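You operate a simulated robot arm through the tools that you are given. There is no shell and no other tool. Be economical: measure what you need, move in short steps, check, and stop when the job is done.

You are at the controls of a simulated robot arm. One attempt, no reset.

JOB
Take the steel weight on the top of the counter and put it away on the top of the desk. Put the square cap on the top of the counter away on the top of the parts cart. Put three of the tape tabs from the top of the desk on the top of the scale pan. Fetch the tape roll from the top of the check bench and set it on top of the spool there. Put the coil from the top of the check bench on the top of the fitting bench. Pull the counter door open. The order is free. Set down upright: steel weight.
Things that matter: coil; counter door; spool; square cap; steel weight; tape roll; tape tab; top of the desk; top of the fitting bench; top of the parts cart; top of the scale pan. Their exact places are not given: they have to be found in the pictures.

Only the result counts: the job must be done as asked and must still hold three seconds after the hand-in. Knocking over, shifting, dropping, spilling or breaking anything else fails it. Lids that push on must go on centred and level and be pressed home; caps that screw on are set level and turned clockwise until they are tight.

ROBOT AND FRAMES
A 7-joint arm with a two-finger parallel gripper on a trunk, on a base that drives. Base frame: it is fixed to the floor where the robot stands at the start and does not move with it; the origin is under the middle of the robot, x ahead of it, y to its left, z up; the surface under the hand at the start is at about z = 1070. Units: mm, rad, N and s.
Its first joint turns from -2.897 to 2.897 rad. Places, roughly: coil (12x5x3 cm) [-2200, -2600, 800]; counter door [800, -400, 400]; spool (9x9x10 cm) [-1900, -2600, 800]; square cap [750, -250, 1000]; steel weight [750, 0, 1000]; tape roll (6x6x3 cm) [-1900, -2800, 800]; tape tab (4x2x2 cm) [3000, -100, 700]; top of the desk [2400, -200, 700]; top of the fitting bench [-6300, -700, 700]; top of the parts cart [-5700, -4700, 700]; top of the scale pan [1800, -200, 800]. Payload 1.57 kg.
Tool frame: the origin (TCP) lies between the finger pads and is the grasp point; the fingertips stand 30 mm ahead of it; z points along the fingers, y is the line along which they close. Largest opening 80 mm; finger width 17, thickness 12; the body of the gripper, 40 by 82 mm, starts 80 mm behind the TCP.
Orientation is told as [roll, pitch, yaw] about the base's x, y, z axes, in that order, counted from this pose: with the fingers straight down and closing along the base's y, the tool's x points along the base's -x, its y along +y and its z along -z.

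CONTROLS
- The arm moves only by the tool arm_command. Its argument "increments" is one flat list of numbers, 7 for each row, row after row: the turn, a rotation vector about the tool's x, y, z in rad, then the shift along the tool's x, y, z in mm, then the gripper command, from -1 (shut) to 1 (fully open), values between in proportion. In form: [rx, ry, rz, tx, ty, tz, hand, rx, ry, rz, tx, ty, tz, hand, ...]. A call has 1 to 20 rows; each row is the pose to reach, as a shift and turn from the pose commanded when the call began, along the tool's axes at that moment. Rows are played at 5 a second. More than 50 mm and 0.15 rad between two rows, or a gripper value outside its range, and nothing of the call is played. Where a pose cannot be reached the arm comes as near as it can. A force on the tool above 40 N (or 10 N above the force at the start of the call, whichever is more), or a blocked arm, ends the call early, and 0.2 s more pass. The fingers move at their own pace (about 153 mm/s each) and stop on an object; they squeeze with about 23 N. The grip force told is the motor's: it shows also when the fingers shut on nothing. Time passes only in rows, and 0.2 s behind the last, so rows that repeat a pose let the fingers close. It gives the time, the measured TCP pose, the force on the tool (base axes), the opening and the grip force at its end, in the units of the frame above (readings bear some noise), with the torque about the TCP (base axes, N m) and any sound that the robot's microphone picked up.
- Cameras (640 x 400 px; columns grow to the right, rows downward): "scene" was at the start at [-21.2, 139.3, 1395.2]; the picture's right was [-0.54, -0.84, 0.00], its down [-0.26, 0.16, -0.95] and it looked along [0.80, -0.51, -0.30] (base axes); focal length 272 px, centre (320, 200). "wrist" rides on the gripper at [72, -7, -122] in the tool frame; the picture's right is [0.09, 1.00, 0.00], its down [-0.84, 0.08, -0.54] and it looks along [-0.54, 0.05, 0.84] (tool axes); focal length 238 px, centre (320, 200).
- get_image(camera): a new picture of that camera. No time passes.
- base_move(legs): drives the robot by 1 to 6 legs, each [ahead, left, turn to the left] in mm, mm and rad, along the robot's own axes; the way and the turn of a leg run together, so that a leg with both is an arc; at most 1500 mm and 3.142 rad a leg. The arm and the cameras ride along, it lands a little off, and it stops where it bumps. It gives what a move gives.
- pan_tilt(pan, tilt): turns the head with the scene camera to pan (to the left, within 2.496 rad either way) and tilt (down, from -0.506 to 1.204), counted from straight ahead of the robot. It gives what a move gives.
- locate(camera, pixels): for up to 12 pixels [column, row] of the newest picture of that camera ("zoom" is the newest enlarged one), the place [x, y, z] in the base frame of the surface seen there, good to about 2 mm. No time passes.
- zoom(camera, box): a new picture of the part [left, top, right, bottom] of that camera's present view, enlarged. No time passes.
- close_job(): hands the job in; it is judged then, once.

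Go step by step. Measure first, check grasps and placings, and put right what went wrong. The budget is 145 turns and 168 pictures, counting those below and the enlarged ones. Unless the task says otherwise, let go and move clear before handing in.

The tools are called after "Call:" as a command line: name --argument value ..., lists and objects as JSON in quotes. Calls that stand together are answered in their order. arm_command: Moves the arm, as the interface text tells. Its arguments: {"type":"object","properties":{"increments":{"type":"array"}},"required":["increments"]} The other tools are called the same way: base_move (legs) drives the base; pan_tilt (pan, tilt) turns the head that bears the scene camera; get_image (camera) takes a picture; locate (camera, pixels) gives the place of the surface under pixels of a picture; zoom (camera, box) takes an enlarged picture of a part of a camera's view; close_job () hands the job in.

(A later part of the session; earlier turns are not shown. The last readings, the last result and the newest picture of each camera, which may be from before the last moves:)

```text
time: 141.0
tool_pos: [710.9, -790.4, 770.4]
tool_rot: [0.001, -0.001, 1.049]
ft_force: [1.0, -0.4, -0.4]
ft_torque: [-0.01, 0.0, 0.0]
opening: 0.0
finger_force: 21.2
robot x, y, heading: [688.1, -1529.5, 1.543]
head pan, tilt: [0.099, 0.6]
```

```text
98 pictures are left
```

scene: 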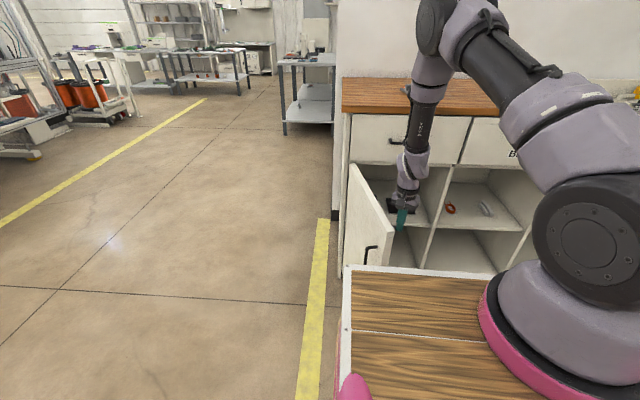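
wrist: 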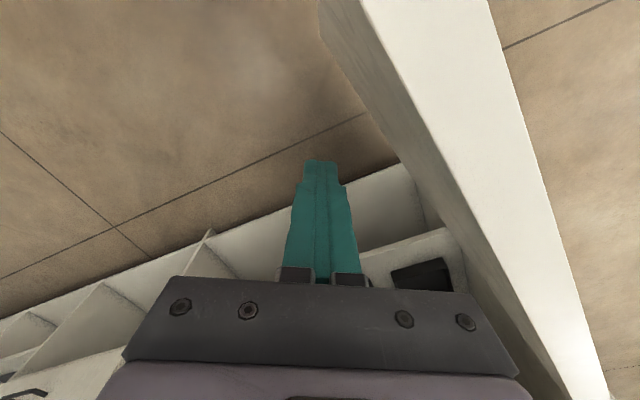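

The door stands wide open (~70°). I'll lift the hand straight out and drive back to the counter's near end for the cap.

Call:
arm_command --increments '[0, 0, 0, 0, 0, -40, -1, 0, 0, 0, 0, 0, -85, -1, 0, 0, 0, 0, 0, -130, -1, 0, 0, 0, 0, 0, -175, -1, 0, 0, 0, 0, 0, -220, -1, 0, 0, 0, 0, 0, -265, -1, 0, 0, 0, 0, 0, -310, -1, 0, 0, 0, 0, 0, -355, -1, 0, 0, 0, 0, 0, -400, -1, 0, 0, 0, 0, 0, -445, -1, 0, 0, 0, 0, 0, -490, -1, 0, 0, 0, 0, 0, -520, -1]'

Call:
get_image --camera "wrist"

Call:
base_move --legs '[[0, 700, 0], [0, 0, -1.543], [0, 650, 0]]'

Call:
pan_tilt --pan 0.1 --tilt 0.45

Call:
get_image --camera "scene"

```text
time: 143.6
tool_pos: [709.9, -793.8, 1291.5]
tool_rot: [-0.003, 0.0, 1.048]
ft_force: [0.1, 0.6, -0.1]
ft_torque: [-0.03, -0.02, 0.01]
opening: 0.3
finger_force: 21.1
robot x, y, heading: [687.3, -1530.3, 1.549]
head pan, tilt: [0.099, 0.6]
```

```text
97 pictures are left
```

wrist: 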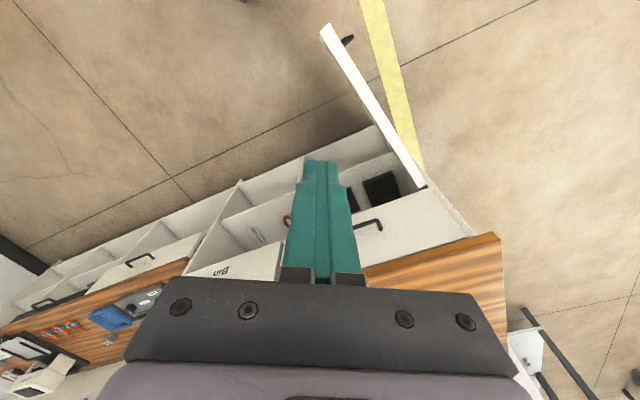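

```text
time: 154.4
tool_pos: [723.4, -873.3, 1292.6]
tool_rot: [0.0, -0.001, -0.492]
ft_force: [-0.4, 0.2, 0.0]
ft_torque: [0.02, 0.0, -0.03]
opening: 0.0
finger_force: 21.4
robot x, y, heading: [-15.8, -869.7, 0.003]
head pan, tilt: [0.099, 0.6]
```

```text
time: 155.1
tool_pos: [723.7, -872.5, 1291.7]
tool_rot: [0.002, 0.0, -0.49]
ft_force: [0.6, 0.6, 0.3]
ft_torque: [0.03, 0.0, -0.03]
opening: 0.2
finger_force: 21.3
robot x, y, heading: [-13.1, -869.3, 0.003]
head pan, tilt: [0.099, 0.45]
```

```text
96 pictures are left
```

scene: 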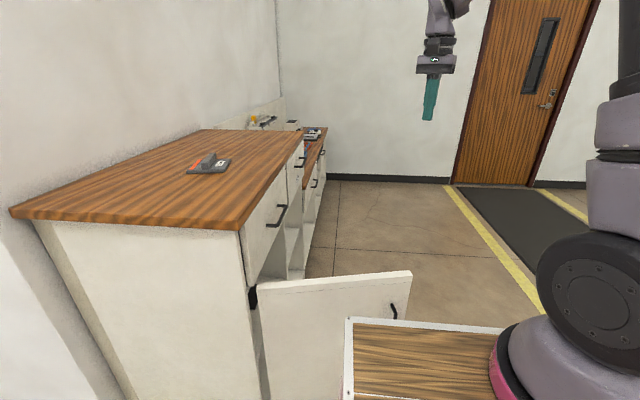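

The door stays open. Driving up beside the counter so the tool comes over the cap, and turning the hand to match its handle (0.34 rad).

Call:
base_move --legs '[[-10, 640, -0.003]]'

Call:
arm_command --increments '[0, 0, -0.12, 0, 0, 15, 1, 0, 0, -0.24, 0, 0, 30, 1, 0, 0, -0.36, 0, 0, 45, 1, 0, 0, -0.48, 0, 0, 60, 1, 0, 0, -0.6, 0, 0, 70, 1, 0, 0, -0.72, 0, 0, 80, 1, 0, 0, -0.826, 0, 0, 80, 1, 0, 0, -0.826, 0, 0, 80, 1]'

Call:
get_image --camera "wrist"

```text
time: 158.8
tool_pos: [716.2, -224.8, 1292.2]
tool_rot: [0.0, 0.001, -0.511]
ft_force: [0.2, -0.9, 1.0]
ft_torque: [0.02, 0.0, 0.01]
opening: 0.0
finger_force: 21.9
robot x, y, heading: [-20.3, -212.3, -0.015]
head pan, tilt: [0.099, 0.45]
```

```text
time: 160.6
tool_pos: [714.6, -226.0, 1211.3]
tool_rot: [-0.001, 0.0, 0.317]
ft_force: [0.0, 0.2, -0.1]
ft_torque: [0.02, 0.03, -0.01]
opening: 80.1
finger_force: 0.1
robot x, y, heading: [-22.6, -213.3, -0.013]
head pan, tilt: [0.099, 0.45]
```

```text
95 pictures are left
```

wrist: 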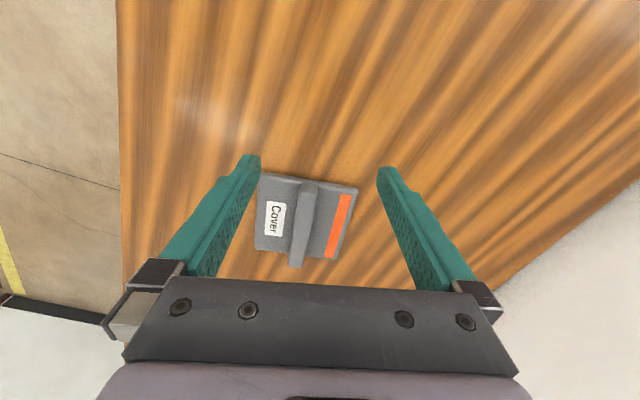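

Call:
zoom --camera "wrist" --box '[240, 160, 380, 280]'

Call:
locate --camera "wrist" --pixels '[[303, 190], [316, 191], [290, 260], [302, 262], [304, 225], [310, 190], [297, 262], [262, 176], [355, 190], [258, 248], [340, 255]]'

```text
3.33 times, centred on (310, 220) of wrist
```

zoom: 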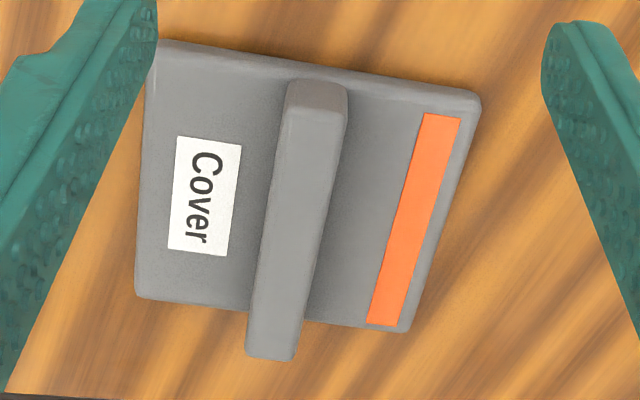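

```text
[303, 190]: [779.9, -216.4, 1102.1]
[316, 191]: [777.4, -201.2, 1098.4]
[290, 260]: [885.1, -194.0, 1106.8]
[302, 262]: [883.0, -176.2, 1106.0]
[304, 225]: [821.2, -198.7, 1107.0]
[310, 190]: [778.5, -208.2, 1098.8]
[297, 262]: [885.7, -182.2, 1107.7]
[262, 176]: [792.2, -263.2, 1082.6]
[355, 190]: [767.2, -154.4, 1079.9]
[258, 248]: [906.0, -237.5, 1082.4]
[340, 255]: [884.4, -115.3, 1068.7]
```

Handle runs from [779,−209] to [884,−184] (0.234 rad), top z≈1107. Going over its middle and down to TCP z≈1117.

Call:
arm_command --increments '[0, 0, 0.028, -40, -2.7, 0, 1, 0, 0, 0.055, -80, -5.4, 0, 1, 0, 0, 0.083, -120.9, -8.1, 0, 1, 0, 0, 0.083, -120.9, -8.1, 30, 1, 0, 0, 0.083, -120.9, -8.1, 60, 1, 0, 0, 0.083, -120.9, -8.1, 80, 1, 0, 0, 0.083, -120.9, -8.1, 80, 1]'

Call:
get_image --camera "wrist"

```text
time: 162.2
tool_pos: [830.1, -193.6, 1131.2]
tool_rot: [0.0, -0.001, 0.232]
ft_force: [-0.2, 0.2, -0.7]
ft_torque: [0.03, 0.03, 0.02]
opening: 80.1
finger_force: 0.0
robot x, y, heading: [-23.0, -210.2, -0.021]
head pan, tilt: [0.099, 0.45]
```

```text
93 pictures are left
```

wrist: 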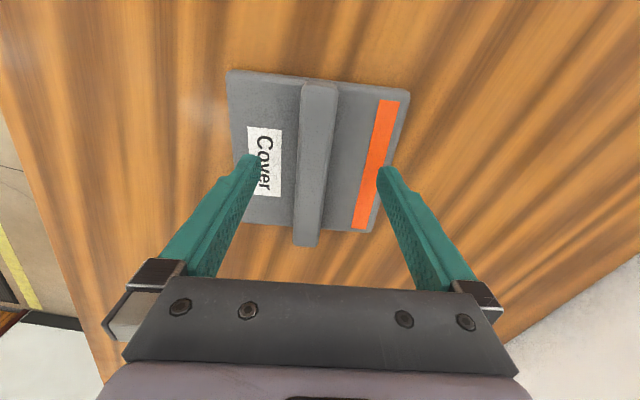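

Aligned. Down 14 mm, close, and lift gently.

Call:
arm_command --increments '[0, 0, 0, 0, 0, 8, 1, 0, 0, 0, 0, 0, 15, 1, 0, 0, 0, 0, 0, 15, -1, 0, 0, 0, 0, 0, 15, -1, 0, 0, 0, 0, 0, 15, -1, 0, 0, 0, 0, 0, 15, -1, 0, 0, 0, 0, 0, 13, -1, 0, 0, 0, 0, 0, 10, -1, 0, 0, 0, 0, 0, 5, -1, 0, 0, 0, 0, 0, 0, -1, 0, 0, 0, 0, 0, -6, -1]'

Call:
get_image --camera "wrist"

```text
time: 164.6
tool_pos: [833.9, -194.9, 1136.3]
tool_rot: [-0.001, -0.001, 0.235]
ft_force: [-0.4, 0.1, -2.3]
ft_torque: [0.01, -0.01, -0.03]
opening: 21.3
finger_force: 22.9
robot x, y, heading: [-23.0, -206.4, -0.016]
head pan, tilt: [0.099, 0.45]
```

```text
92 pictures are left
```

wrist: 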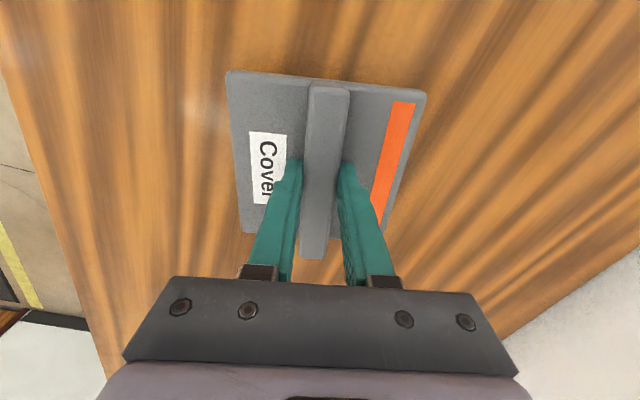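

Cap held level (2.3 N). Raising it and drawing it in, then I'll turn round to survey the way to the parts cart.

Call:
arm_command --increments '[0, 0, 0, 0, 0, -8, -1, 0, 0, 0, 2, 0, -25, -1, 0, 0, 0, 10, 0, -50, -1, 0, 0, 0, 25, 0, -75, -1, 0, 0, 0, 45, 0, -100, -1, 0, 0, 0, 70, 0, -125, -1, 0, 0, 0, 95, 0, -145, -1, 0, 0, 0, 120, 0, -160, -1, 0, 0, 0, 145, 0, -168, -1, 0, 0, 0, 165, 0, -170, -1, 0, 0, 0, 175, 0, -170, -1]'

Call:
base_move --legs '[[-700, -700, 0], [0, 0, -2.2]]'

Call:
pan_tilt --pan 0.0 --tilt 0.25

Call:
get_image --camera "scene"

Call:
pan_tilt --pan -0.9 --tilt 0.25

Call:
get_image --camera "scene"

```text
time: 166.9
tool_pos: [662.6, -236.2, 1308.2]
tool_rot: [0.001, 0.002, 0.231]
ft_force: [0.8, 0.7, -1.3]
ft_torque: [-0.01, 0.07, 0.03]
opening: 21.7
finger_force: 22.8
robot x, y, heading: [-23.6, -210.4, -0.019]
head pan, tilt: [0.099, 0.45]
```

```text
time: 177.4
tool_pos: [-1163.6, -1451.7, 1309.3]
tool_rot: [0.0, -0.001, -1.963]
ft_force: [0.4, -0.8, -1.8]
ft_torque: [0.01, 0.0, 0.0]
opening: 21.3
finger_force: 23.3
robot x, y, heading: [-742.1, -914.2, -2.21]
head pan, tilt: [0.099, 0.45]
```

```text
time: 178.1
tool_pos: [-1163.1, -1451.0, 1309.0]
tool_rot: [0.0, -0.001, -1.962]
ft_force: [0.3, -0.3, -1.1]
ft_torque: [0.01, 0.01, -0.02]
opening: 21.6
finger_force: 23.1
robot x, y, heading: [-744.7, -910.7, -2.206]
head pan, tilt: [0.0, 0.25]
```

```text
91 pictures are left
```

scene: 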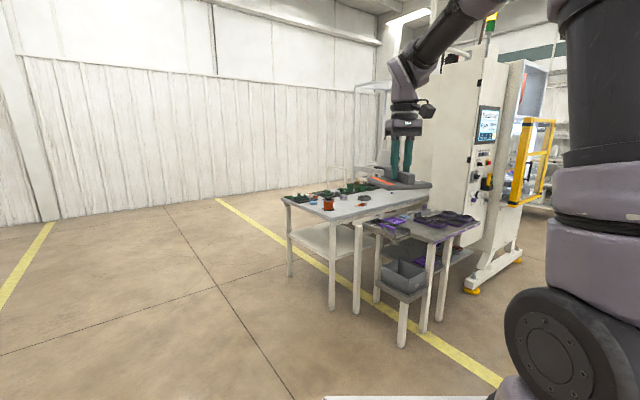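

```text
time: 179.3
tool_pos: [-1163.3, -1451.9, 1309.4]
tool_rot: [0.0, 0.001, -1.961]
ft_force: [0.6, -0.2, -2.0]
ft_torque: [0.02, 0.0, -0.03]
opening: 21.5
finger_force: 23.3
robot x, y, heading: [-746.1, -908.5, -2.207]
head pan, tilt: [-0.901, 0.25]
```

```text
90 pictures are left
```

scene: 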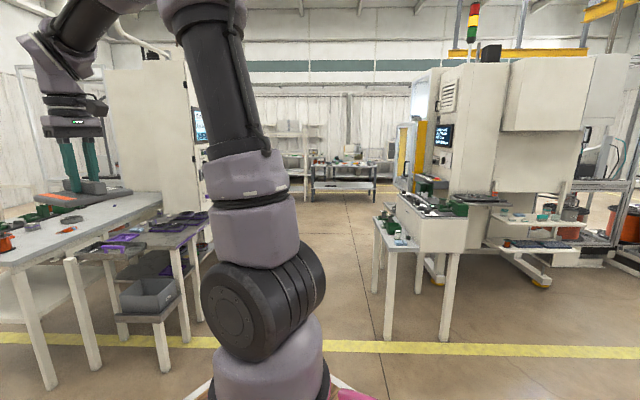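

An aisle runs away from me between the two machines toward a far table at (345,178). Measuring landmarks.

Call:
locate --camera "scene" --pixels '[[345, 165], [340, 200], [345, 250], [425, 290], [165, 370], [50, 385], [375, 290], [440, 280], [545, 285], [320, 190], [375, 185], [400, 348]]'

Call:
zoom --camera "scene" --box '[250, 110, 440, 230]'

```text
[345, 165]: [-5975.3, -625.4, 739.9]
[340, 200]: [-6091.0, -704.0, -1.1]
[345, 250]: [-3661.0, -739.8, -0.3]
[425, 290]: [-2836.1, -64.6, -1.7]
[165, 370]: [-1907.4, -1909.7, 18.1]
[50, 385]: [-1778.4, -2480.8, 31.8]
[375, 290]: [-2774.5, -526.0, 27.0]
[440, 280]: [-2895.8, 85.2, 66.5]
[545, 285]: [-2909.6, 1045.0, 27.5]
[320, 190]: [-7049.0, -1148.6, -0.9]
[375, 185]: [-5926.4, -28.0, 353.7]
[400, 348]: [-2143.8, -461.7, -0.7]
```

```text
3.33 times, centred on (345, 170) of scene
```

zoom: 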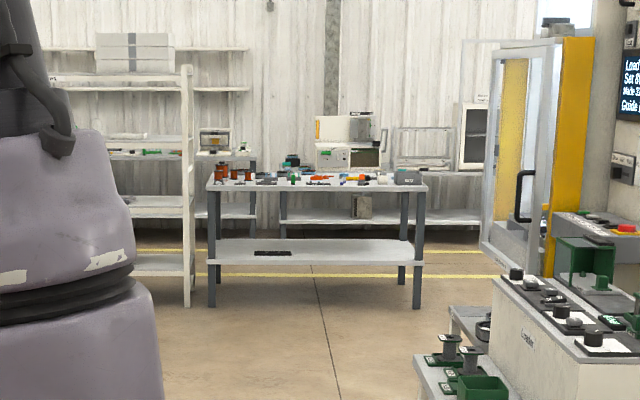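

The fitting bench is the far table (near edge x≈−5930, z≈740). The aisle is clear around y≈−1130. Driving down it to x≈−3650 and looking left for the parts cart.

Call:
base_move --legs '[[0, 0, -0.935], [1450, 220, 0], [1450, 0, 0]]'

Call:
pan_tilt --pan 0.9 --tilt 0.3

Call:
get_image --camera "scene"

Call:
pan_tilt --pan 0.0 --tilt 0.3

Call:
get_image --camera "scene"

```text
time: 196.0
tool_pos: [-4361.2, -1083.9, 1307.8]
tool_rot: [0.001, 0.0, -2.886]
ft_force: [-0.8, 0.1, -0.2]
ft_torque: [0.02, -0.01, -0.02]
opening: 21.6
finger_force: 22.5
robot x, y, heading: [-3672.5, -1092.4, -3.137]
head pan, tilt: [-0.901, 0.25]
```

```text
time: 197.8
tool_pos: [-4361.4, -1084.4, 1309.5]
tool_rot: [-0.001, 0.0, -2.887]
ft_force: [0.6, 0.6, -1.9]
ft_torque: [0.04, 0.02, -0.01]
opening: 21.3
finger_force: 22.5
robot x, y, heading: [-3672.9, -1091.4, -3.136]
head pan, tilt: [0.901, 0.3]
```

```text
88 pictures are left
```

scene: 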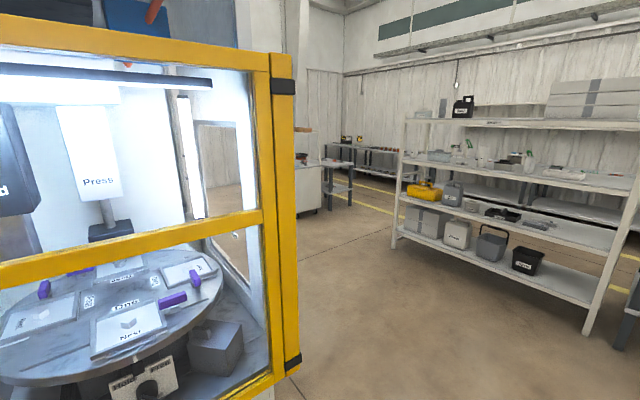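

```text
time: 199.0
tool_pos: [-4360.6, -1084.3, 1309.8]
tool_rot: [0.0, 0.0, -2.887]
ft_force: [-0.4, 0.1, -1.2]
ft_torque: [-0.02, -0.01, -0.02]
opening: 21.3
finger_force: 23.4
robot x, y, heading: [-3677.0, -1094.4, -3.135]
head pan, tilt: [0.0, 0.3]
```

```text
87 pictures are left
```

scene: 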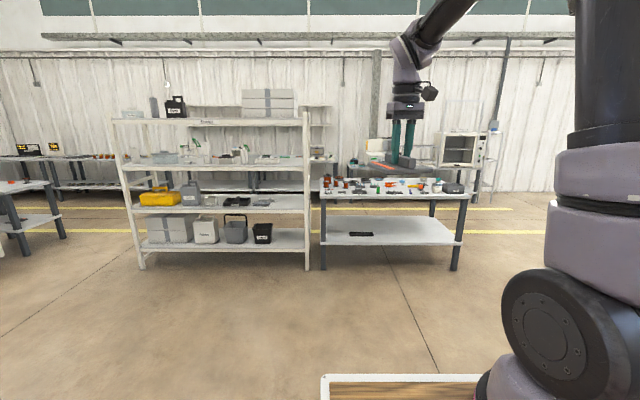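

Call:
locate --camera "scene" --pixels '[[142, 265], [307, 268], [323, 268], [455, 268], [20, 245], [60, 235], [30, 183], [100, 320], [330, 195], [465, 195], [395, 190], [5, 190]]'

Call:
base_move --legs '[[900, 0, 0], [0, 300, 1.0]]'

Call:
get_image --camera "scene"

```text
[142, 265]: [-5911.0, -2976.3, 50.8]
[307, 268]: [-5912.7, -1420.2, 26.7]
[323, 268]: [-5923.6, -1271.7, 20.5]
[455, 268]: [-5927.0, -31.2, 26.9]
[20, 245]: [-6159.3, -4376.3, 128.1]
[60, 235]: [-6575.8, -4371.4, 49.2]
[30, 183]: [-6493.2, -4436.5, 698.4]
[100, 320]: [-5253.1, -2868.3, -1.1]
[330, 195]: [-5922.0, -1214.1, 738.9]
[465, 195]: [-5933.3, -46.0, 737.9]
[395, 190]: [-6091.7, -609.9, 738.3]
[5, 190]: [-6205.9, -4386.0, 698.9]
```

```text
time: 206.2
tool_pos: [-4791.8, -1935.4, 1309.4]
tool_rot: [-0.001, 0.0, -1.868]
ft_force: [-0.1, 0.7, -1.5]
ft_torque: [0.02, 0.0, 0.01]
opening: 21.5
finger_force: 22.9
robot x, y, heading: [-4423.9, -1358.0, -2.112]
head pan, tilt: [0.0, 0.3]
```

```text
86 pictures are left
```

scene: 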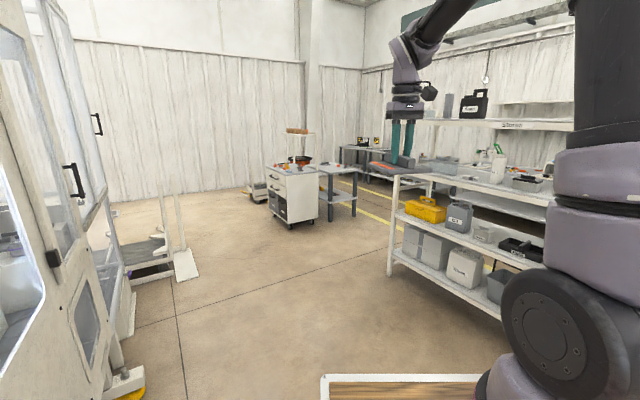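

The white drawer cart at (292,185) should be the parts cart. Measuring it and enlarging.

Call:
locate --camera "scene" --pixels '[[267, 168], [289, 173], [317, 170], [300, 163], [288, 222], [268, 210], [318, 215], [180, 275], [390, 272], [357, 168], [250, 190], [330, 165]]'

Call:
zoom --camera "scene" --box '[230, 110, 380, 240]'

```text
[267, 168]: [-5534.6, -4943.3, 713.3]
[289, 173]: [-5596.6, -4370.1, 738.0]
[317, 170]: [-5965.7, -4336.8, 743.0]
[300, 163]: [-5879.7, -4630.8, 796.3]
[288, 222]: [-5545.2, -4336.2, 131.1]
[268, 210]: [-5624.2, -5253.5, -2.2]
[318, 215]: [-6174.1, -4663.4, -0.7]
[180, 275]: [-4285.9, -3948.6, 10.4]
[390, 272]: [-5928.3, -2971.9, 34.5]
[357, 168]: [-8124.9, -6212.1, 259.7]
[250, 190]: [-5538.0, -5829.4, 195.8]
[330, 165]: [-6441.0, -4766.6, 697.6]
```

```text
3.08 times, centred on (305, 175) of scene
```

zoom: 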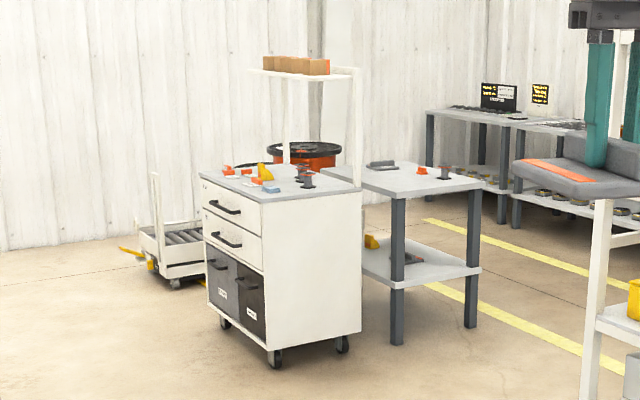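

The cart top is about x −5540…−5970, y −4340…−4940, z≈740. I'll approach it from the +y side, stopping at about [−5600,−3500].

Call:
base_move --legs '[[0, 0, 0.541], [1060, -588, 0], [1020, -588, 0]]'

Call:
pan_tilt --pan -0.05 --tilt 0.5

Call:
get_image --camera "scene"

Call:
get_image --camera "wrist"

```text
time: 219.5
tool_pos: [-5573.0, -4170.8, 1310.1]
tool_rot: [-0.001, 0.0, -1.31]
ft_force: [0.4, 0.2, -1.1]
ft_torque: [0.0, 0.01, -0.02]
opening: 21.7
finger_force: 23.3
robot x, y, heading: [-5566.8, -3483.3, -1.552]
head pan, tilt: [0.0, 0.3]
```

```text
time: 220.3
tool_pos: [-5574.3, -4169.8, 1309.0]
tool_rot: [-0.001, -0.001, -1.309]
ft_force: [-0.1, 0.7, -2.3]
ft_torque: [0.01, 0.01, -0.03]
opening: 21.3
finger_force: 23.0
robot x, y, heading: [-5569.9, -3485.0, -1.557]
head pan, tilt: [-0.051, 0.499]
```

```text
84 pictures are left
```

scene: 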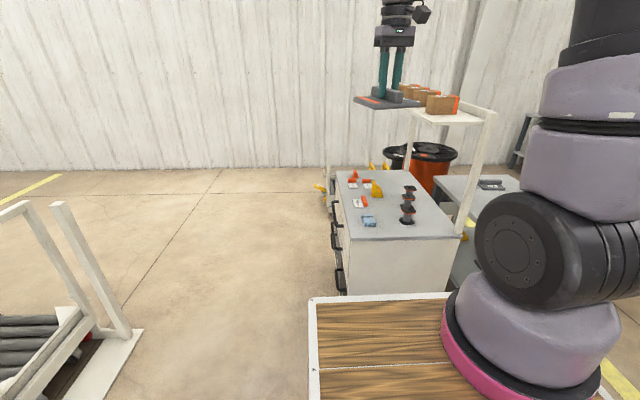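

```text
83 pictures are left
```

wrist: 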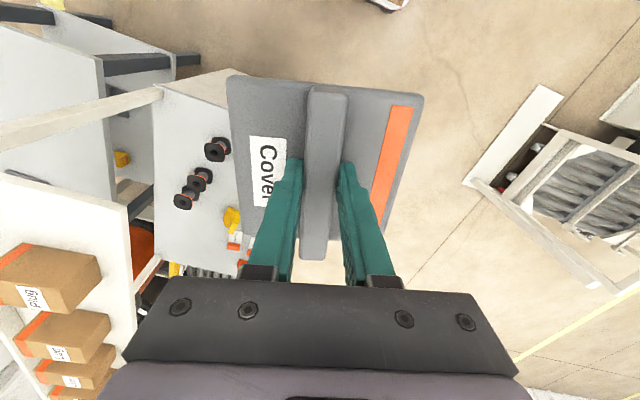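

Call:
zoom --camera "scene" --box '[320, 150, 480, 270]'

Call:
locate --camera "zoom" --pixels '[[125, 350], [552, 340], [60, 85], [400, 85], [195, 280], [350, 290], [345, 180], [230, 350], [460, 300], [450, 200], [160, 215], [290, 130]]'

Call:
locate --camera "scene" --pixels '[[450, 118], [413, 112], [490, 118], [475, 180], [370, 100]]'

```text
3.33 times, centred on (400, 210) of scene
```

zoom: 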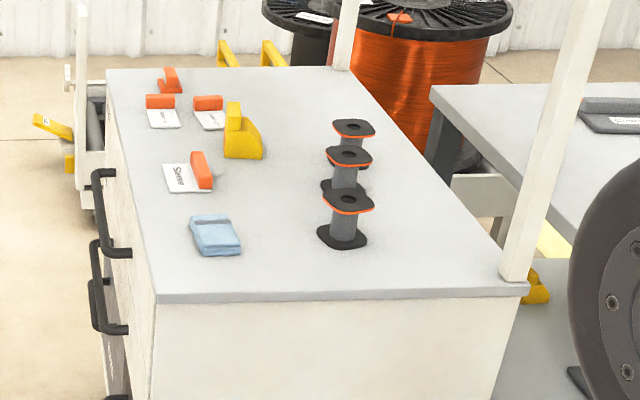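

```text
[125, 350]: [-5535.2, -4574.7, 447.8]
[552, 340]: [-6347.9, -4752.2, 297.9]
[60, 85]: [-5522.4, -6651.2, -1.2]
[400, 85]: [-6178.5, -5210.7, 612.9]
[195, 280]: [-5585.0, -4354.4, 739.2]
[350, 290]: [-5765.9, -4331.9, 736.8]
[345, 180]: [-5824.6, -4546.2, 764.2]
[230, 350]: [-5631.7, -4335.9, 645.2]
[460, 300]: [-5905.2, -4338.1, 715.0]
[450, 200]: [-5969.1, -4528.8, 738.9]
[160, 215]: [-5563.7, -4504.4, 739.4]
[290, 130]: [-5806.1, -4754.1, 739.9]
```

```text
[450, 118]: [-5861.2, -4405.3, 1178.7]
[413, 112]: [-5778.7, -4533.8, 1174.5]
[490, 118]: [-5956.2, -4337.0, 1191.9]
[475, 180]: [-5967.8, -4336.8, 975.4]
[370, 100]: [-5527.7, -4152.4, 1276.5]
```

Mapping the items on the cart top to find a free spot for the ~125 mm cap.

Call:
locate --camera "zoom" --pixels '[[190, 220], [240, 250], [200, 253], [238, 240], [318, 235], [345, 248], [322, 190], [336, 130], [262, 155], [226, 155], [213, 188], [226, 125]]'

Call:
locate --camera "wrist" --pixels '[[127, 205], [100, 245], [85, 178], [218, 150], [232, 225], [155, 90]]'

```text
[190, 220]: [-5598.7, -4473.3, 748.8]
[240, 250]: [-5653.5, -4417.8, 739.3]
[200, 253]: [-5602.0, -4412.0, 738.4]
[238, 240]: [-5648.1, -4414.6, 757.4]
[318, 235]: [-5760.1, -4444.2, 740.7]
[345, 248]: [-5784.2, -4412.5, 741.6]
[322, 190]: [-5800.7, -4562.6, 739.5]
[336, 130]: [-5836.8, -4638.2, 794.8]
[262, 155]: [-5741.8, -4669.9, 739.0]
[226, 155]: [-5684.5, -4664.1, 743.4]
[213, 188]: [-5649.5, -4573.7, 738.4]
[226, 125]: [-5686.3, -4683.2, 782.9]
```

```text
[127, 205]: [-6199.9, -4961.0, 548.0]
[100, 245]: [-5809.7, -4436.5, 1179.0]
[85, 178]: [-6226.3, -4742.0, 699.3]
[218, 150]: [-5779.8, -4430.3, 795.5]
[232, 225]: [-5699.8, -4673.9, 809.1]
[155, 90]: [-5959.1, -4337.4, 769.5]
```

Call:
zoom --camera "scene" --box '[336, 162, 424, 212]'

Call:
locate --camera "zoom" --pixels '[[20, 70], [400, 60], [110, 110], [140, 92], [230, 130], [265, 165], [262, 110], [350, 130], [300, 80], [200, 70], [400, 250], [130, 190]]'

```text
7.27 times, centred on (380, 187) of scene
```

zoom: 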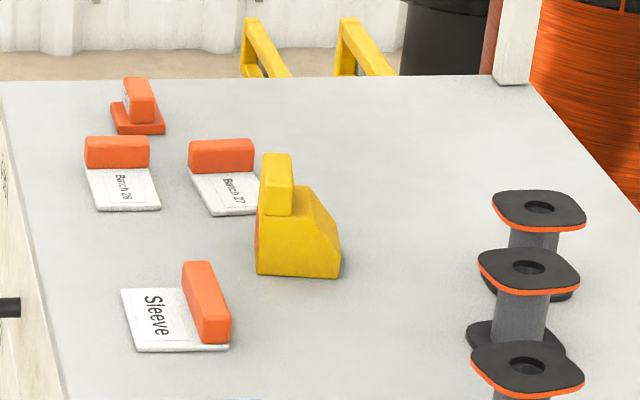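

```text
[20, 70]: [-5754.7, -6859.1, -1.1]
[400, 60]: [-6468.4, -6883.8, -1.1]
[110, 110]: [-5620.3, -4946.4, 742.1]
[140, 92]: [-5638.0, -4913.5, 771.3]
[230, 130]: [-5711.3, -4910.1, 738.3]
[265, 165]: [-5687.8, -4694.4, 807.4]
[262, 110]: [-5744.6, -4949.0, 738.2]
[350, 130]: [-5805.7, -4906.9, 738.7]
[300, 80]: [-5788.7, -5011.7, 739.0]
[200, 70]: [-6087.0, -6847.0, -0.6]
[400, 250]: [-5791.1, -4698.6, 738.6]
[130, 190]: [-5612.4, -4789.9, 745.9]
```

Free space lies at the far part of the cart, around [−5800,−4850], best reached from the +x side. Checking what stands on the floor there.

Call:
pan_tilt --pan 0.6 --tilt 0.5

Call:
get_image --camera "scene"

Call:
locate --camera "scene" --pixels '[[300, 350], [150, 300], [250, 330], [320, 250], [200, 250], [400, 200], [100, 200], [480, 190], [350, 300], [280, 220]]'

```text
time: 221.3
tool_pos: [-5572.8, -4170.8, 1309.7]
tool_rot: [0.001, -0.001, -1.308]
ft_force: [-0.3, 0.6, -2.2]
ft_torque: [0.02, 0.02, -0.01]
opening: 21.3
finger_force: 23.0
robot x, y, heading: [-5570.2, -3482.1, -1.555]
head pan, tilt: [0.6, 0.499]
```

```text
80 pictures are left
```

scene: 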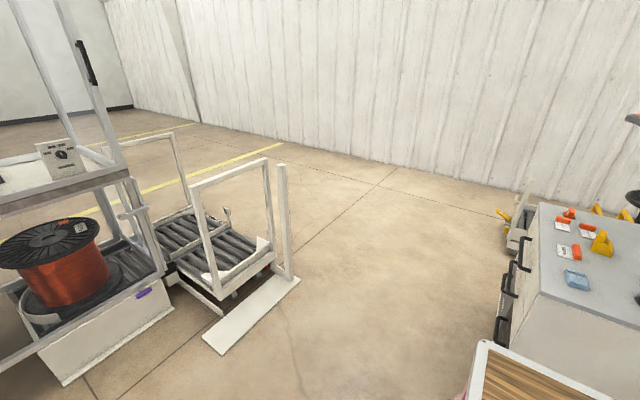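

```text
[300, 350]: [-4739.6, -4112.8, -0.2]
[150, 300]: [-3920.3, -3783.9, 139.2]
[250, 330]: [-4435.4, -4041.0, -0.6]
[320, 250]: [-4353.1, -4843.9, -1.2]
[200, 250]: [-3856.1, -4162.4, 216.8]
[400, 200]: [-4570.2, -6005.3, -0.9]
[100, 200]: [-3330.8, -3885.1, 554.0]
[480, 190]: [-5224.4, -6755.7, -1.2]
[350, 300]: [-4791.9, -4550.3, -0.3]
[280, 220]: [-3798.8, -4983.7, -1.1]
```

There is clear floor between the roller trolley and the cart. Going round to [−4950,−4850] and facing the cart.

Call:
base_move --legs '[[0, 610, 0], [1370, 0, 0], [0, 0, -1.587]]'

Call:
pan_tilt --pan 0.0 --tilt 0.5

Call:
get_image --camera "scene"

Call:
zoom --camera "scene" --box '[230, 130, 430, 270]'

```text
time: 234.8
tool_pos: [-5649.2, -4774.8, 1309.9]
tool_rot: [-0.001, 0.001, -2.916]
ft_force: [-0.4, 0.7, -1.4]
ft_torque: [0.0, -0.03, 0.0]
opening: 21.5
finger_force: 23.1
robot x, y, heading: [-4963.3, -4806.2, 3.123]
head pan, tilt: [0.6, 0.499]
```

```text
time: 235.8
tool_pos: [-5648.5, -4775.7, 1309.4]
tool_rot: [-0.001, 0.0, -2.916]
ft_force: [0.7, 0.8, -1.4]
ft_torque: [0.02, -0.03, 0.0]
opening: 21.6
finger_force: 23.1
robot x, y, heading: [-4963.4, -4805.2, 3.125]
head pan, tilt: [0.0, 0.499]
```

```text
79 pictures are left
```

scene: 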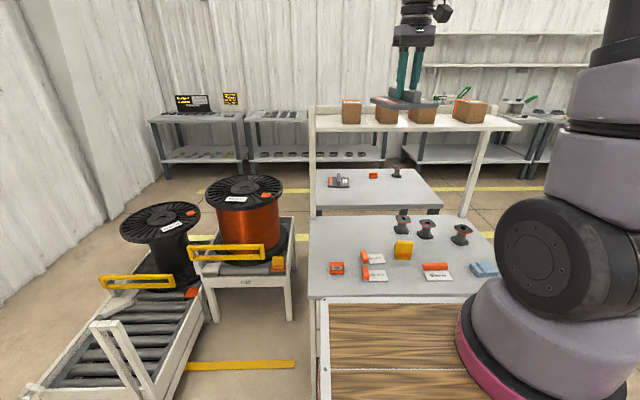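

```text
2.86 times, centred on (330, 200) of scene
```

zoom: 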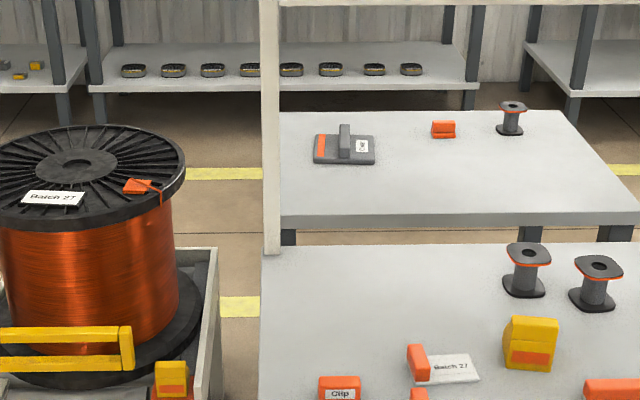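

A clear area at zoom (370,295). Measuring it.

Call:
locate --camera "zoom" --pixels '[[370, 295], [300, 290], [430, 295], [380, 335], [300, 260], [415, 345], [505, 290], [512, 350], [340, 375], [440, 260], [270, 250]]'

Call:
locate --camera "scene" --pixels '[[365, 128], [365, 108], [330, 110], [500, 125], [312, 205]]'

```text
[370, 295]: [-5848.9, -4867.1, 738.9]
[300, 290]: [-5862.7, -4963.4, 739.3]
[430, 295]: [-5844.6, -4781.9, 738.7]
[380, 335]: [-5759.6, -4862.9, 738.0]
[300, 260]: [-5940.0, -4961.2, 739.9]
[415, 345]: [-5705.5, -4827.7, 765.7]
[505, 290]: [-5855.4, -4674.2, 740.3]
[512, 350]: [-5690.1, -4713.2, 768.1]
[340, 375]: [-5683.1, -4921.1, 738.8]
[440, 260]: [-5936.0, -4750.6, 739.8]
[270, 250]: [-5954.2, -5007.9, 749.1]
```

```text
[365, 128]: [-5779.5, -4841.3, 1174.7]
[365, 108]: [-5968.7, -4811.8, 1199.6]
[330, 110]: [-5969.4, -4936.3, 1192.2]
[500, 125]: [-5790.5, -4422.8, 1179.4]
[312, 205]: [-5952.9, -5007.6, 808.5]
```

Free rectangle x −5735…−5980, y −4720…−5000; a shelf overhangs at z≈1175 beyond x=−5779, so I'll come down first in front of it, then slide under. First stage: to [−5660,−4875,850], squaring the cap.

Call:
arm_command --increments '[0, 0, 0.01, -2, 5, 10, -1, 0, 0, 0.025, -5, 13, 30, -1, 0, 0, 0.045, -8, 22, 60, -1, 0, 0, 0.065, -11, 31, 95, -1, 0, 0, 0.085, -14, 40, 135, -1, 0, 0, 0.105, -17, 49, 175, -1, 0, 0, 0.125, -20, 57, 215, -1, 0, 0, 0.145, -23, 65, 255, -1, 0, 0, 0.165, -26, 72, 295, -1, 0, 0, 0.185, -28, 79, 335, -1, 0, 0, 0.2, -30, 85, 375, -1, 0, 0, 0.215, -32, 90, 410, -1, 0, 0, 0.222, -33, 93, 438, -1, 0, 0, 0.225, -34, 94, 455, -1, 0, 0, 0.225, -34, 94, 459, -1]'

Call:
get_image --camera "wrist"

Call:
get_image --camera "scene"

```text
time: 239.0
tool_pos: [-5658.6, -4873.3, 849.9]
tool_rot: [-0.001, -0.001, -3.141]
ft_force: [-0.1, -0.7, -1.2]
ft_torque: [0.03, 0.02, 0.0]
opening: 21.3
finger_force: 22.7
robot x, y, heading: [-4961.9, -4809.9, 3.127]
head pan, tilt: [0.0, 0.499]
```

```text
77 pictures are left
```

wrist: 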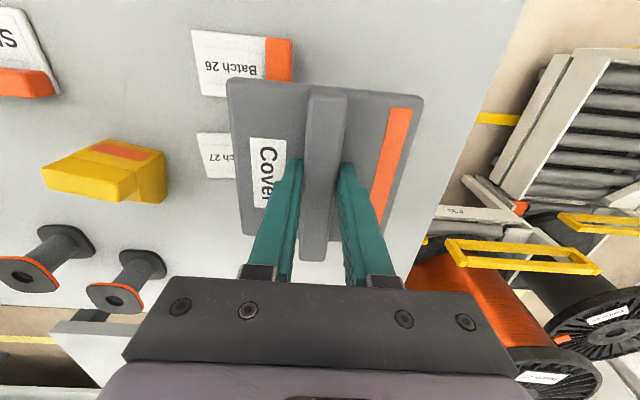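

```text
76 pictures are left
```

scene: 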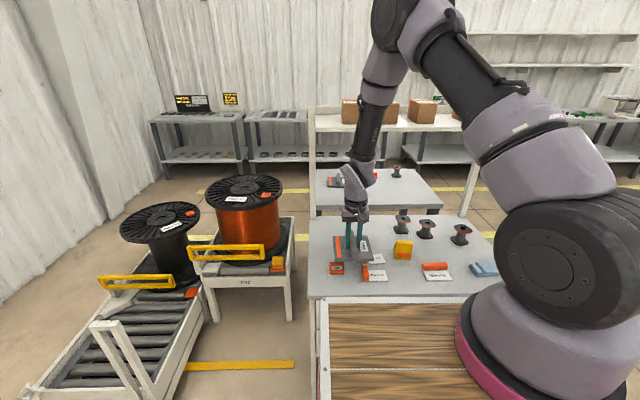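

Checking where the forearm is relative to the shelf before sliding under.

Call:
locate --camera "scene" --pixels '[[392, 20], [375, 100], [365, 135], [352, 180], [357, 205], [345, 115]]'

```text
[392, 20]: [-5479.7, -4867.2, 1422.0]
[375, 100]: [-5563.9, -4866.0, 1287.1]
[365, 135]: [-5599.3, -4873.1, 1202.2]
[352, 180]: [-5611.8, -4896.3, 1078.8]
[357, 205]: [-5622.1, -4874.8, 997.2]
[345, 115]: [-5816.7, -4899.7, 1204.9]
```

The forearm is too steep here and would touch the shelf. I'll back the base 330 mm and extend the arm instead, so the forearm slants away from the shelf.

Call:
base_move --legs '[[-330, 0, 0]]'

Call:
arm_command --increments '[0, 0, 0, -8, 0, 0, -1, 0, 0, 0, -25, 0, 0, -1, 0, 0, 0, -50, 0, 0, -1, 0, 0, 0, -80, 0, 0, -1, 0, 0, 0, -115, 0, 0, -1, 0, 0, 0, -150, 0, 0, -1, 0, 0, 0, -185, 0, 0, -1, 0, 0, 0, -220, 0, 0, -1, 0, 0, 0, -255, 0, 0, -1, 0, 0, 0, -285, 0, 0, -1, 0, 0, 0, -310, 0, 0, -1, 0, 0, 0, -325, 0, 0, -1, 0, 0, 0, -330, 0, 0, -1]'

Call:
get_image --camera "scene"

Call:
get_image --camera "wrist"

```text
time: 241.2
tool_pos: [-5325.8, -4882.5, 849.0]
tool_rot: [0.0, -0.001, -3.136]
ft_force: [0.1, -0.8, -1.2]
ft_torque: [0.03, -0.02, 0.0]
opening: 21.8
finger_force: 23.1
robot x, y, heading: [-4628.4, -4811.6, 3.122]
head pan, tilt: [0.0, 0.499]
```

```text
time: 244.0
tool_pos: [-5648.2, -4882.1, 848.1]
tool_rot: [-0.001, 0.004, -3.138]
ft_force: [0.1, 0.2, -1.3]
ft_torque: [0.02, -0.01, -0.02]
opening: 21.4
finger_force: 23.1
out of reach, approached as far as the arm can: row 13
robot x, y, heading: [-4633.9, -4813.4, 3.126]
head pan, tilt: [0.0, 0.499]
```

```text
75 pictures are left
```

scene: 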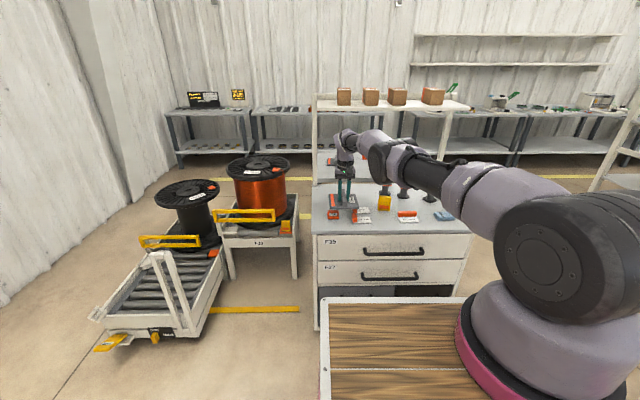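

```text
74 pictures are left
```

wrist: 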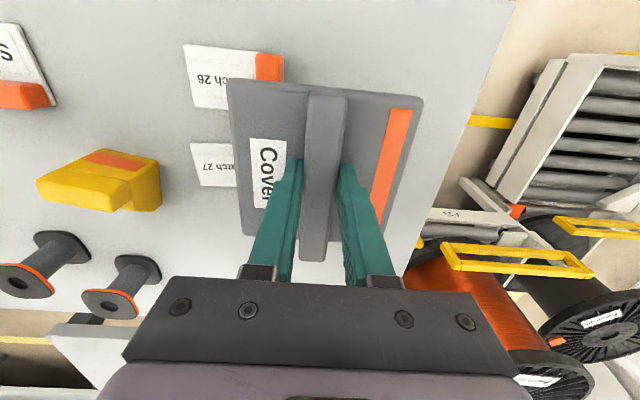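

The arm is now long and low. Checking the wrist's top height against the shelf (z≈1175).

Call:
locate --camera "scene" --pixels '[[345, 135], [375, 133], [395, 145], [345, 150], [350, 97], [350, 110]]'

```text
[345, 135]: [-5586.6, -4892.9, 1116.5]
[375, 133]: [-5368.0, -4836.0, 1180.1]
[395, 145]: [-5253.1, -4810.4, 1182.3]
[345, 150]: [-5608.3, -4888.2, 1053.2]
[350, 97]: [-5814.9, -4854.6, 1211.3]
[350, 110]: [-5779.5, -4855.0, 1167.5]
```

Clearance is about 45 mm. I'll draw the arm back 65 mm and 12 mm lower (so it can still reach down), then drive ahead 212 mm under the shelf.

Call:
arm_command --increments '[0, 0, 0, 10, 2, 3, -1, 0, 0, 0, 30, 4, 8, -1, 0, 0, 0, 55, 6, 12, -1, 0, 0, 0, 75, 8, 12, -1]'

Call:
base_move --legs '[[209, 0, 0]]'

Call:
get_image --camera "scene"

Call:
get_image --camera "wrist"

```text
time: 245.0
tool_pos: [-5574.6, -4890.4, 837.2]
tool_rot: [-0.003, 0.001, -3.139]
ft_force: [-0.3, -0.4, -1.5]
ft_torque: [-0.02, -0.04, -0.02]
opening: 21.4
finger_force: 22.9
robot x, y, heading: [-4633.6, -4810.9, 3.121]
head pan, tilt: [0.0, 0.499]
```

```text
time: 246.6
tool_pos: [-5786.4, -4882.1, 837.6]
tool_rot: [-0.001, -0.001, 3.142]
ft_force: [1.3, 0.6, -1.9]
ft_torque: [-0.04, -0.01, 0.02]
opening: 21.5
finger_force: 23.1
robot x, y, heading: [-4842.6, -4806.8, 3.116]
head pan, tilt: [0.0, 0.499]
```

```text
73 pictures are left
```

scene: 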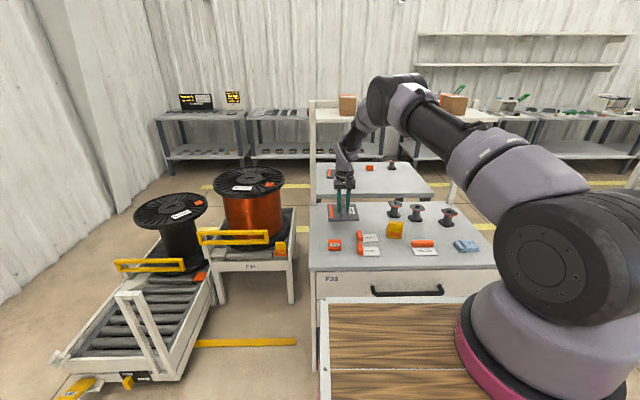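

```text
72 pictures are left
```

wrist: 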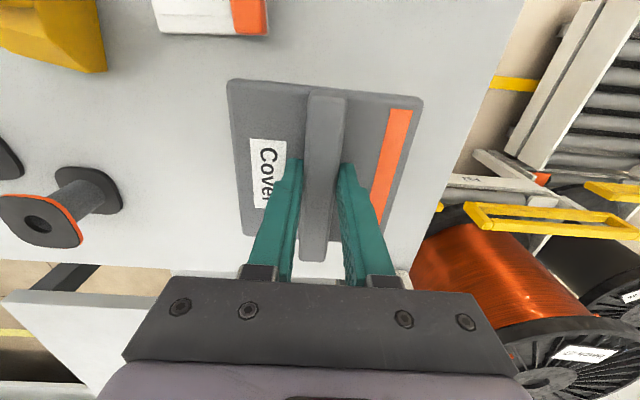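

No contact with the shelf; the cap is over the free patch. Lowering 49 mm slowly.

Call:
arm_command --increments '[0, 0, 0, 0, 0, 6, -1, 0, 0, 0, 0, 0, 16, -1, 0, 0, 0, 0, 0, 28, -1, 0, 0, 0, 0, 0, 38, -1, 0, 0, 0, 0, 0, 44, -1, 0, 0, 0, 0, 0, 47, -1, 0, 0, 0, 0, 0, 49, -1]'

Call:
get_image --camera "wrist"

```text
time: 248.2
tool_pos: [-5784.7, -4884.3, 786.4]
tool_rot: [0.001, 0.0, 3.143]
ft_force: [-0.9, 0.0, -1.3]
ft_torque: [0.03, -0.03, -0.02]
opening: 21.6
finger_force: 22.4
robot x, y, heading: [-4838.3, -4807.8, 3.12]
head pan, tilt: [0.0, 0.499]
```

```text
71 pictures are left
```

wrist: 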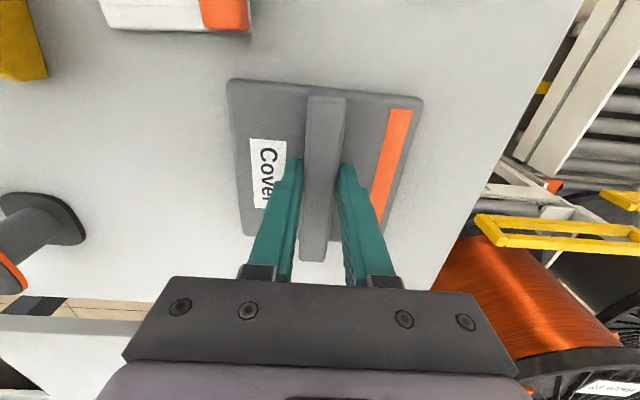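

Almost down, force still shows the weight. Easing down a couple more millimetres.

Call:
arm_command --increments '[0, 0, 0, 0, 0, 1, -1, 0, 0, 0, 0, 0, 2, -1, 0, 0, 0, 0, 0, 3, -1, 0, 0, 0, 0, 0, 3, -1]'

```text
time: 249.2
tool_pos: [-5784.5, -4884.2, 786.1]
tool_rot: [0.0, -0.002, 3.141]
ft_force: [-2.8, 0.3, 10.7]
ft_torque: [0.03, 0.25, -0.02]
opening: 21.4
finger_force: 22.8
robot x, y, heading: [-4841.7, -4808.6, 3.119]
head pan, tilt: [0.0, 0.499]
```

Contact (10.7 N). Releasing, rising 45 mm, then backing the base out from under the shelf.

Call:
arm_command --increments '[0, 0, 0, 0, 0, 1, -1, 0, 0, 0, 0, 0, 1, 0.4, 0, 0, 0, 0, 0, 1, 0.4, 0, 0, 0, 0, 0, -10, 0.4, 0, 0, 0, 0, 0, -30, 0.4, 0, 0, 0, 0, 0, -50, 0.4]'

Call:
base_move --legs '[[-400, 0, 0]]'

Call:
get_image --camera "scene"

Call:
zoom --camera "scene" --box '[290, 130, 490, 270]'

```text
time: 250.6
tool_pos: [-5782.8, -4881.8, 837.2]
tool_rot: [-0.002, 0.003, 3.143]
ft_force: [-0.4, -0.1, -0.1]
ft_torque: [-0.01, 0.02, 0.01]
opening: 55.9
finger_force: 0.1
robot x, y, heading: [-4841.5, -4805.2, 3.121]
head pan, tilt: [0.0, 0.499]
```

```text
time: 253.1
tool_pos: [-5381.9, -4885.9, 836.5]
tool_rot: [0.0, 0.002, 3.134]
ft_force: [0.0, 0.1, 0.4]
ft_torque: [0.01, 0.02, -0.01]
opening: 56.0
finger_force: 0.1
robot x, y, heading: [-4443.8, -4818.9, 3.118]
head pan, tilt: [0.0, 0.499]
```

```text
70 pictures are left
```

scene: 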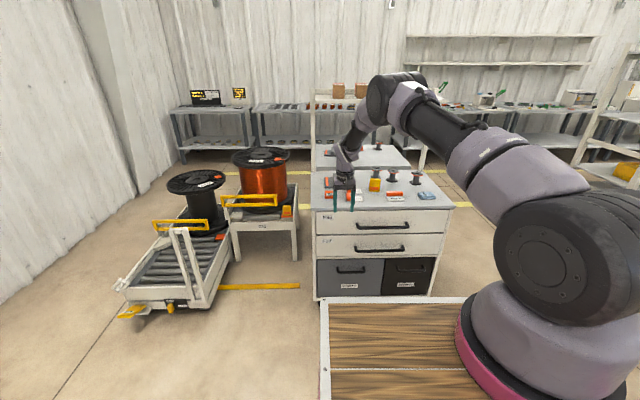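

```text
2.86 times, centred on (390, 200) of scene
```

zoom: 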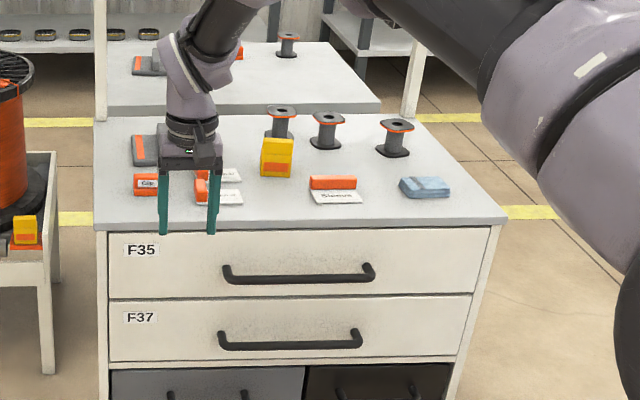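

The cap sits on the cart, clear of everything. I'll raise and fold the arm, then return by the aisle to the check bench.

Call:
arm_command --increments '[0, 0, 0, 20, 0, -40, 0.4, 0, 0, 0, 40, 0, -80, 0.4, 0, 0, 0, 60, 0, -120, 0.4, 0, 0, 0, 80, 0, -160, 0.4, 0, 0, 0, 100, 0, -200, 0.4, 0, 0, 0, 120, 0, -240, 0.4, 0, 0, 0, 140, 0, -280, 0.4, 0, 0, 0, 160, 0, -320, 0.4, 0, 0, 0, 180, 0, -360, 0.4, 0, 0, 0, 200, 0, -400, 0.4, 0, 0, 0, 220, 0, -440, 0.4, 0, 0, 0, 240, 0, -460, 0.4]'

Call:
base_move --legs '[[450, 0, 0.02], [0, -1450, 0], [0, -1450, 0], [0, -700, 0], [0, 0, 3.1]]'

Call:
pan_tilt --pan -0.1 --tilt 0.3

Call:
get_image --camera "scene"

```text
time: 255.7
tool_pos: [-5139.3, -4890.3, 1295.8]
tool_rot: [-0.001, 0.001, 3.135]
ft_force: [-0.9, 0.6, 0.4]
ft_torque: [-0.01, -0.02, 0.02]
opening: 56.2
finger_force: 0.0
robot x, y, heading: [-4441.3, -4819.3, 3.117]
head pan, tilt: [0.0, 0.499]
```

```text
time: 282.4
tool_pos: [-4160.5, -1246.4, 1296.4]
tool_rot: [-0.001, 0.0, -0.123]
ft_force: [-0.6, -0.2, -0.4]
ft_torque: [-0.01, 0.03, -0.01]
opening: 55.8
finger_force: 0.1
robot x, y, heading: [-4863.5, -1238.3, -0.142]
head pan, tilt: [0.0, 0.499]
```

```text
time: 283.1
tool_pos: [-4159.6, -1246.2, 1295.9]
tool_rot: [0.0, 0.0, -0.122]
ft_force: [0.7, -0.4, 0.8]
ft_torque: [-0.01, 0.0, 0.01]
opening: 56.3
finger_force: 0.0
robot x, y, heading: [-4860.5, -1236.1, -0.143]
head pan, tilt: [-0.099, 0.3]
```

```text
68 pictures are left
```

scene: 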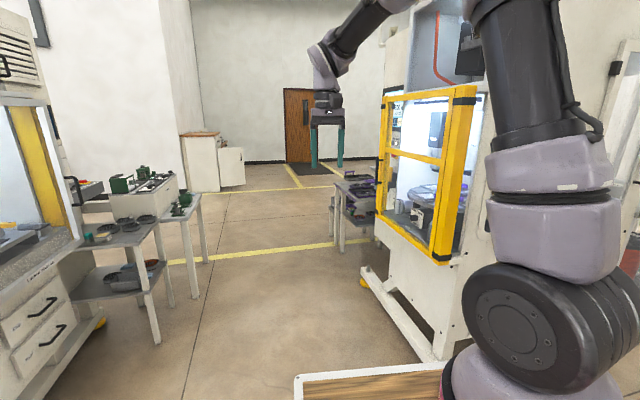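

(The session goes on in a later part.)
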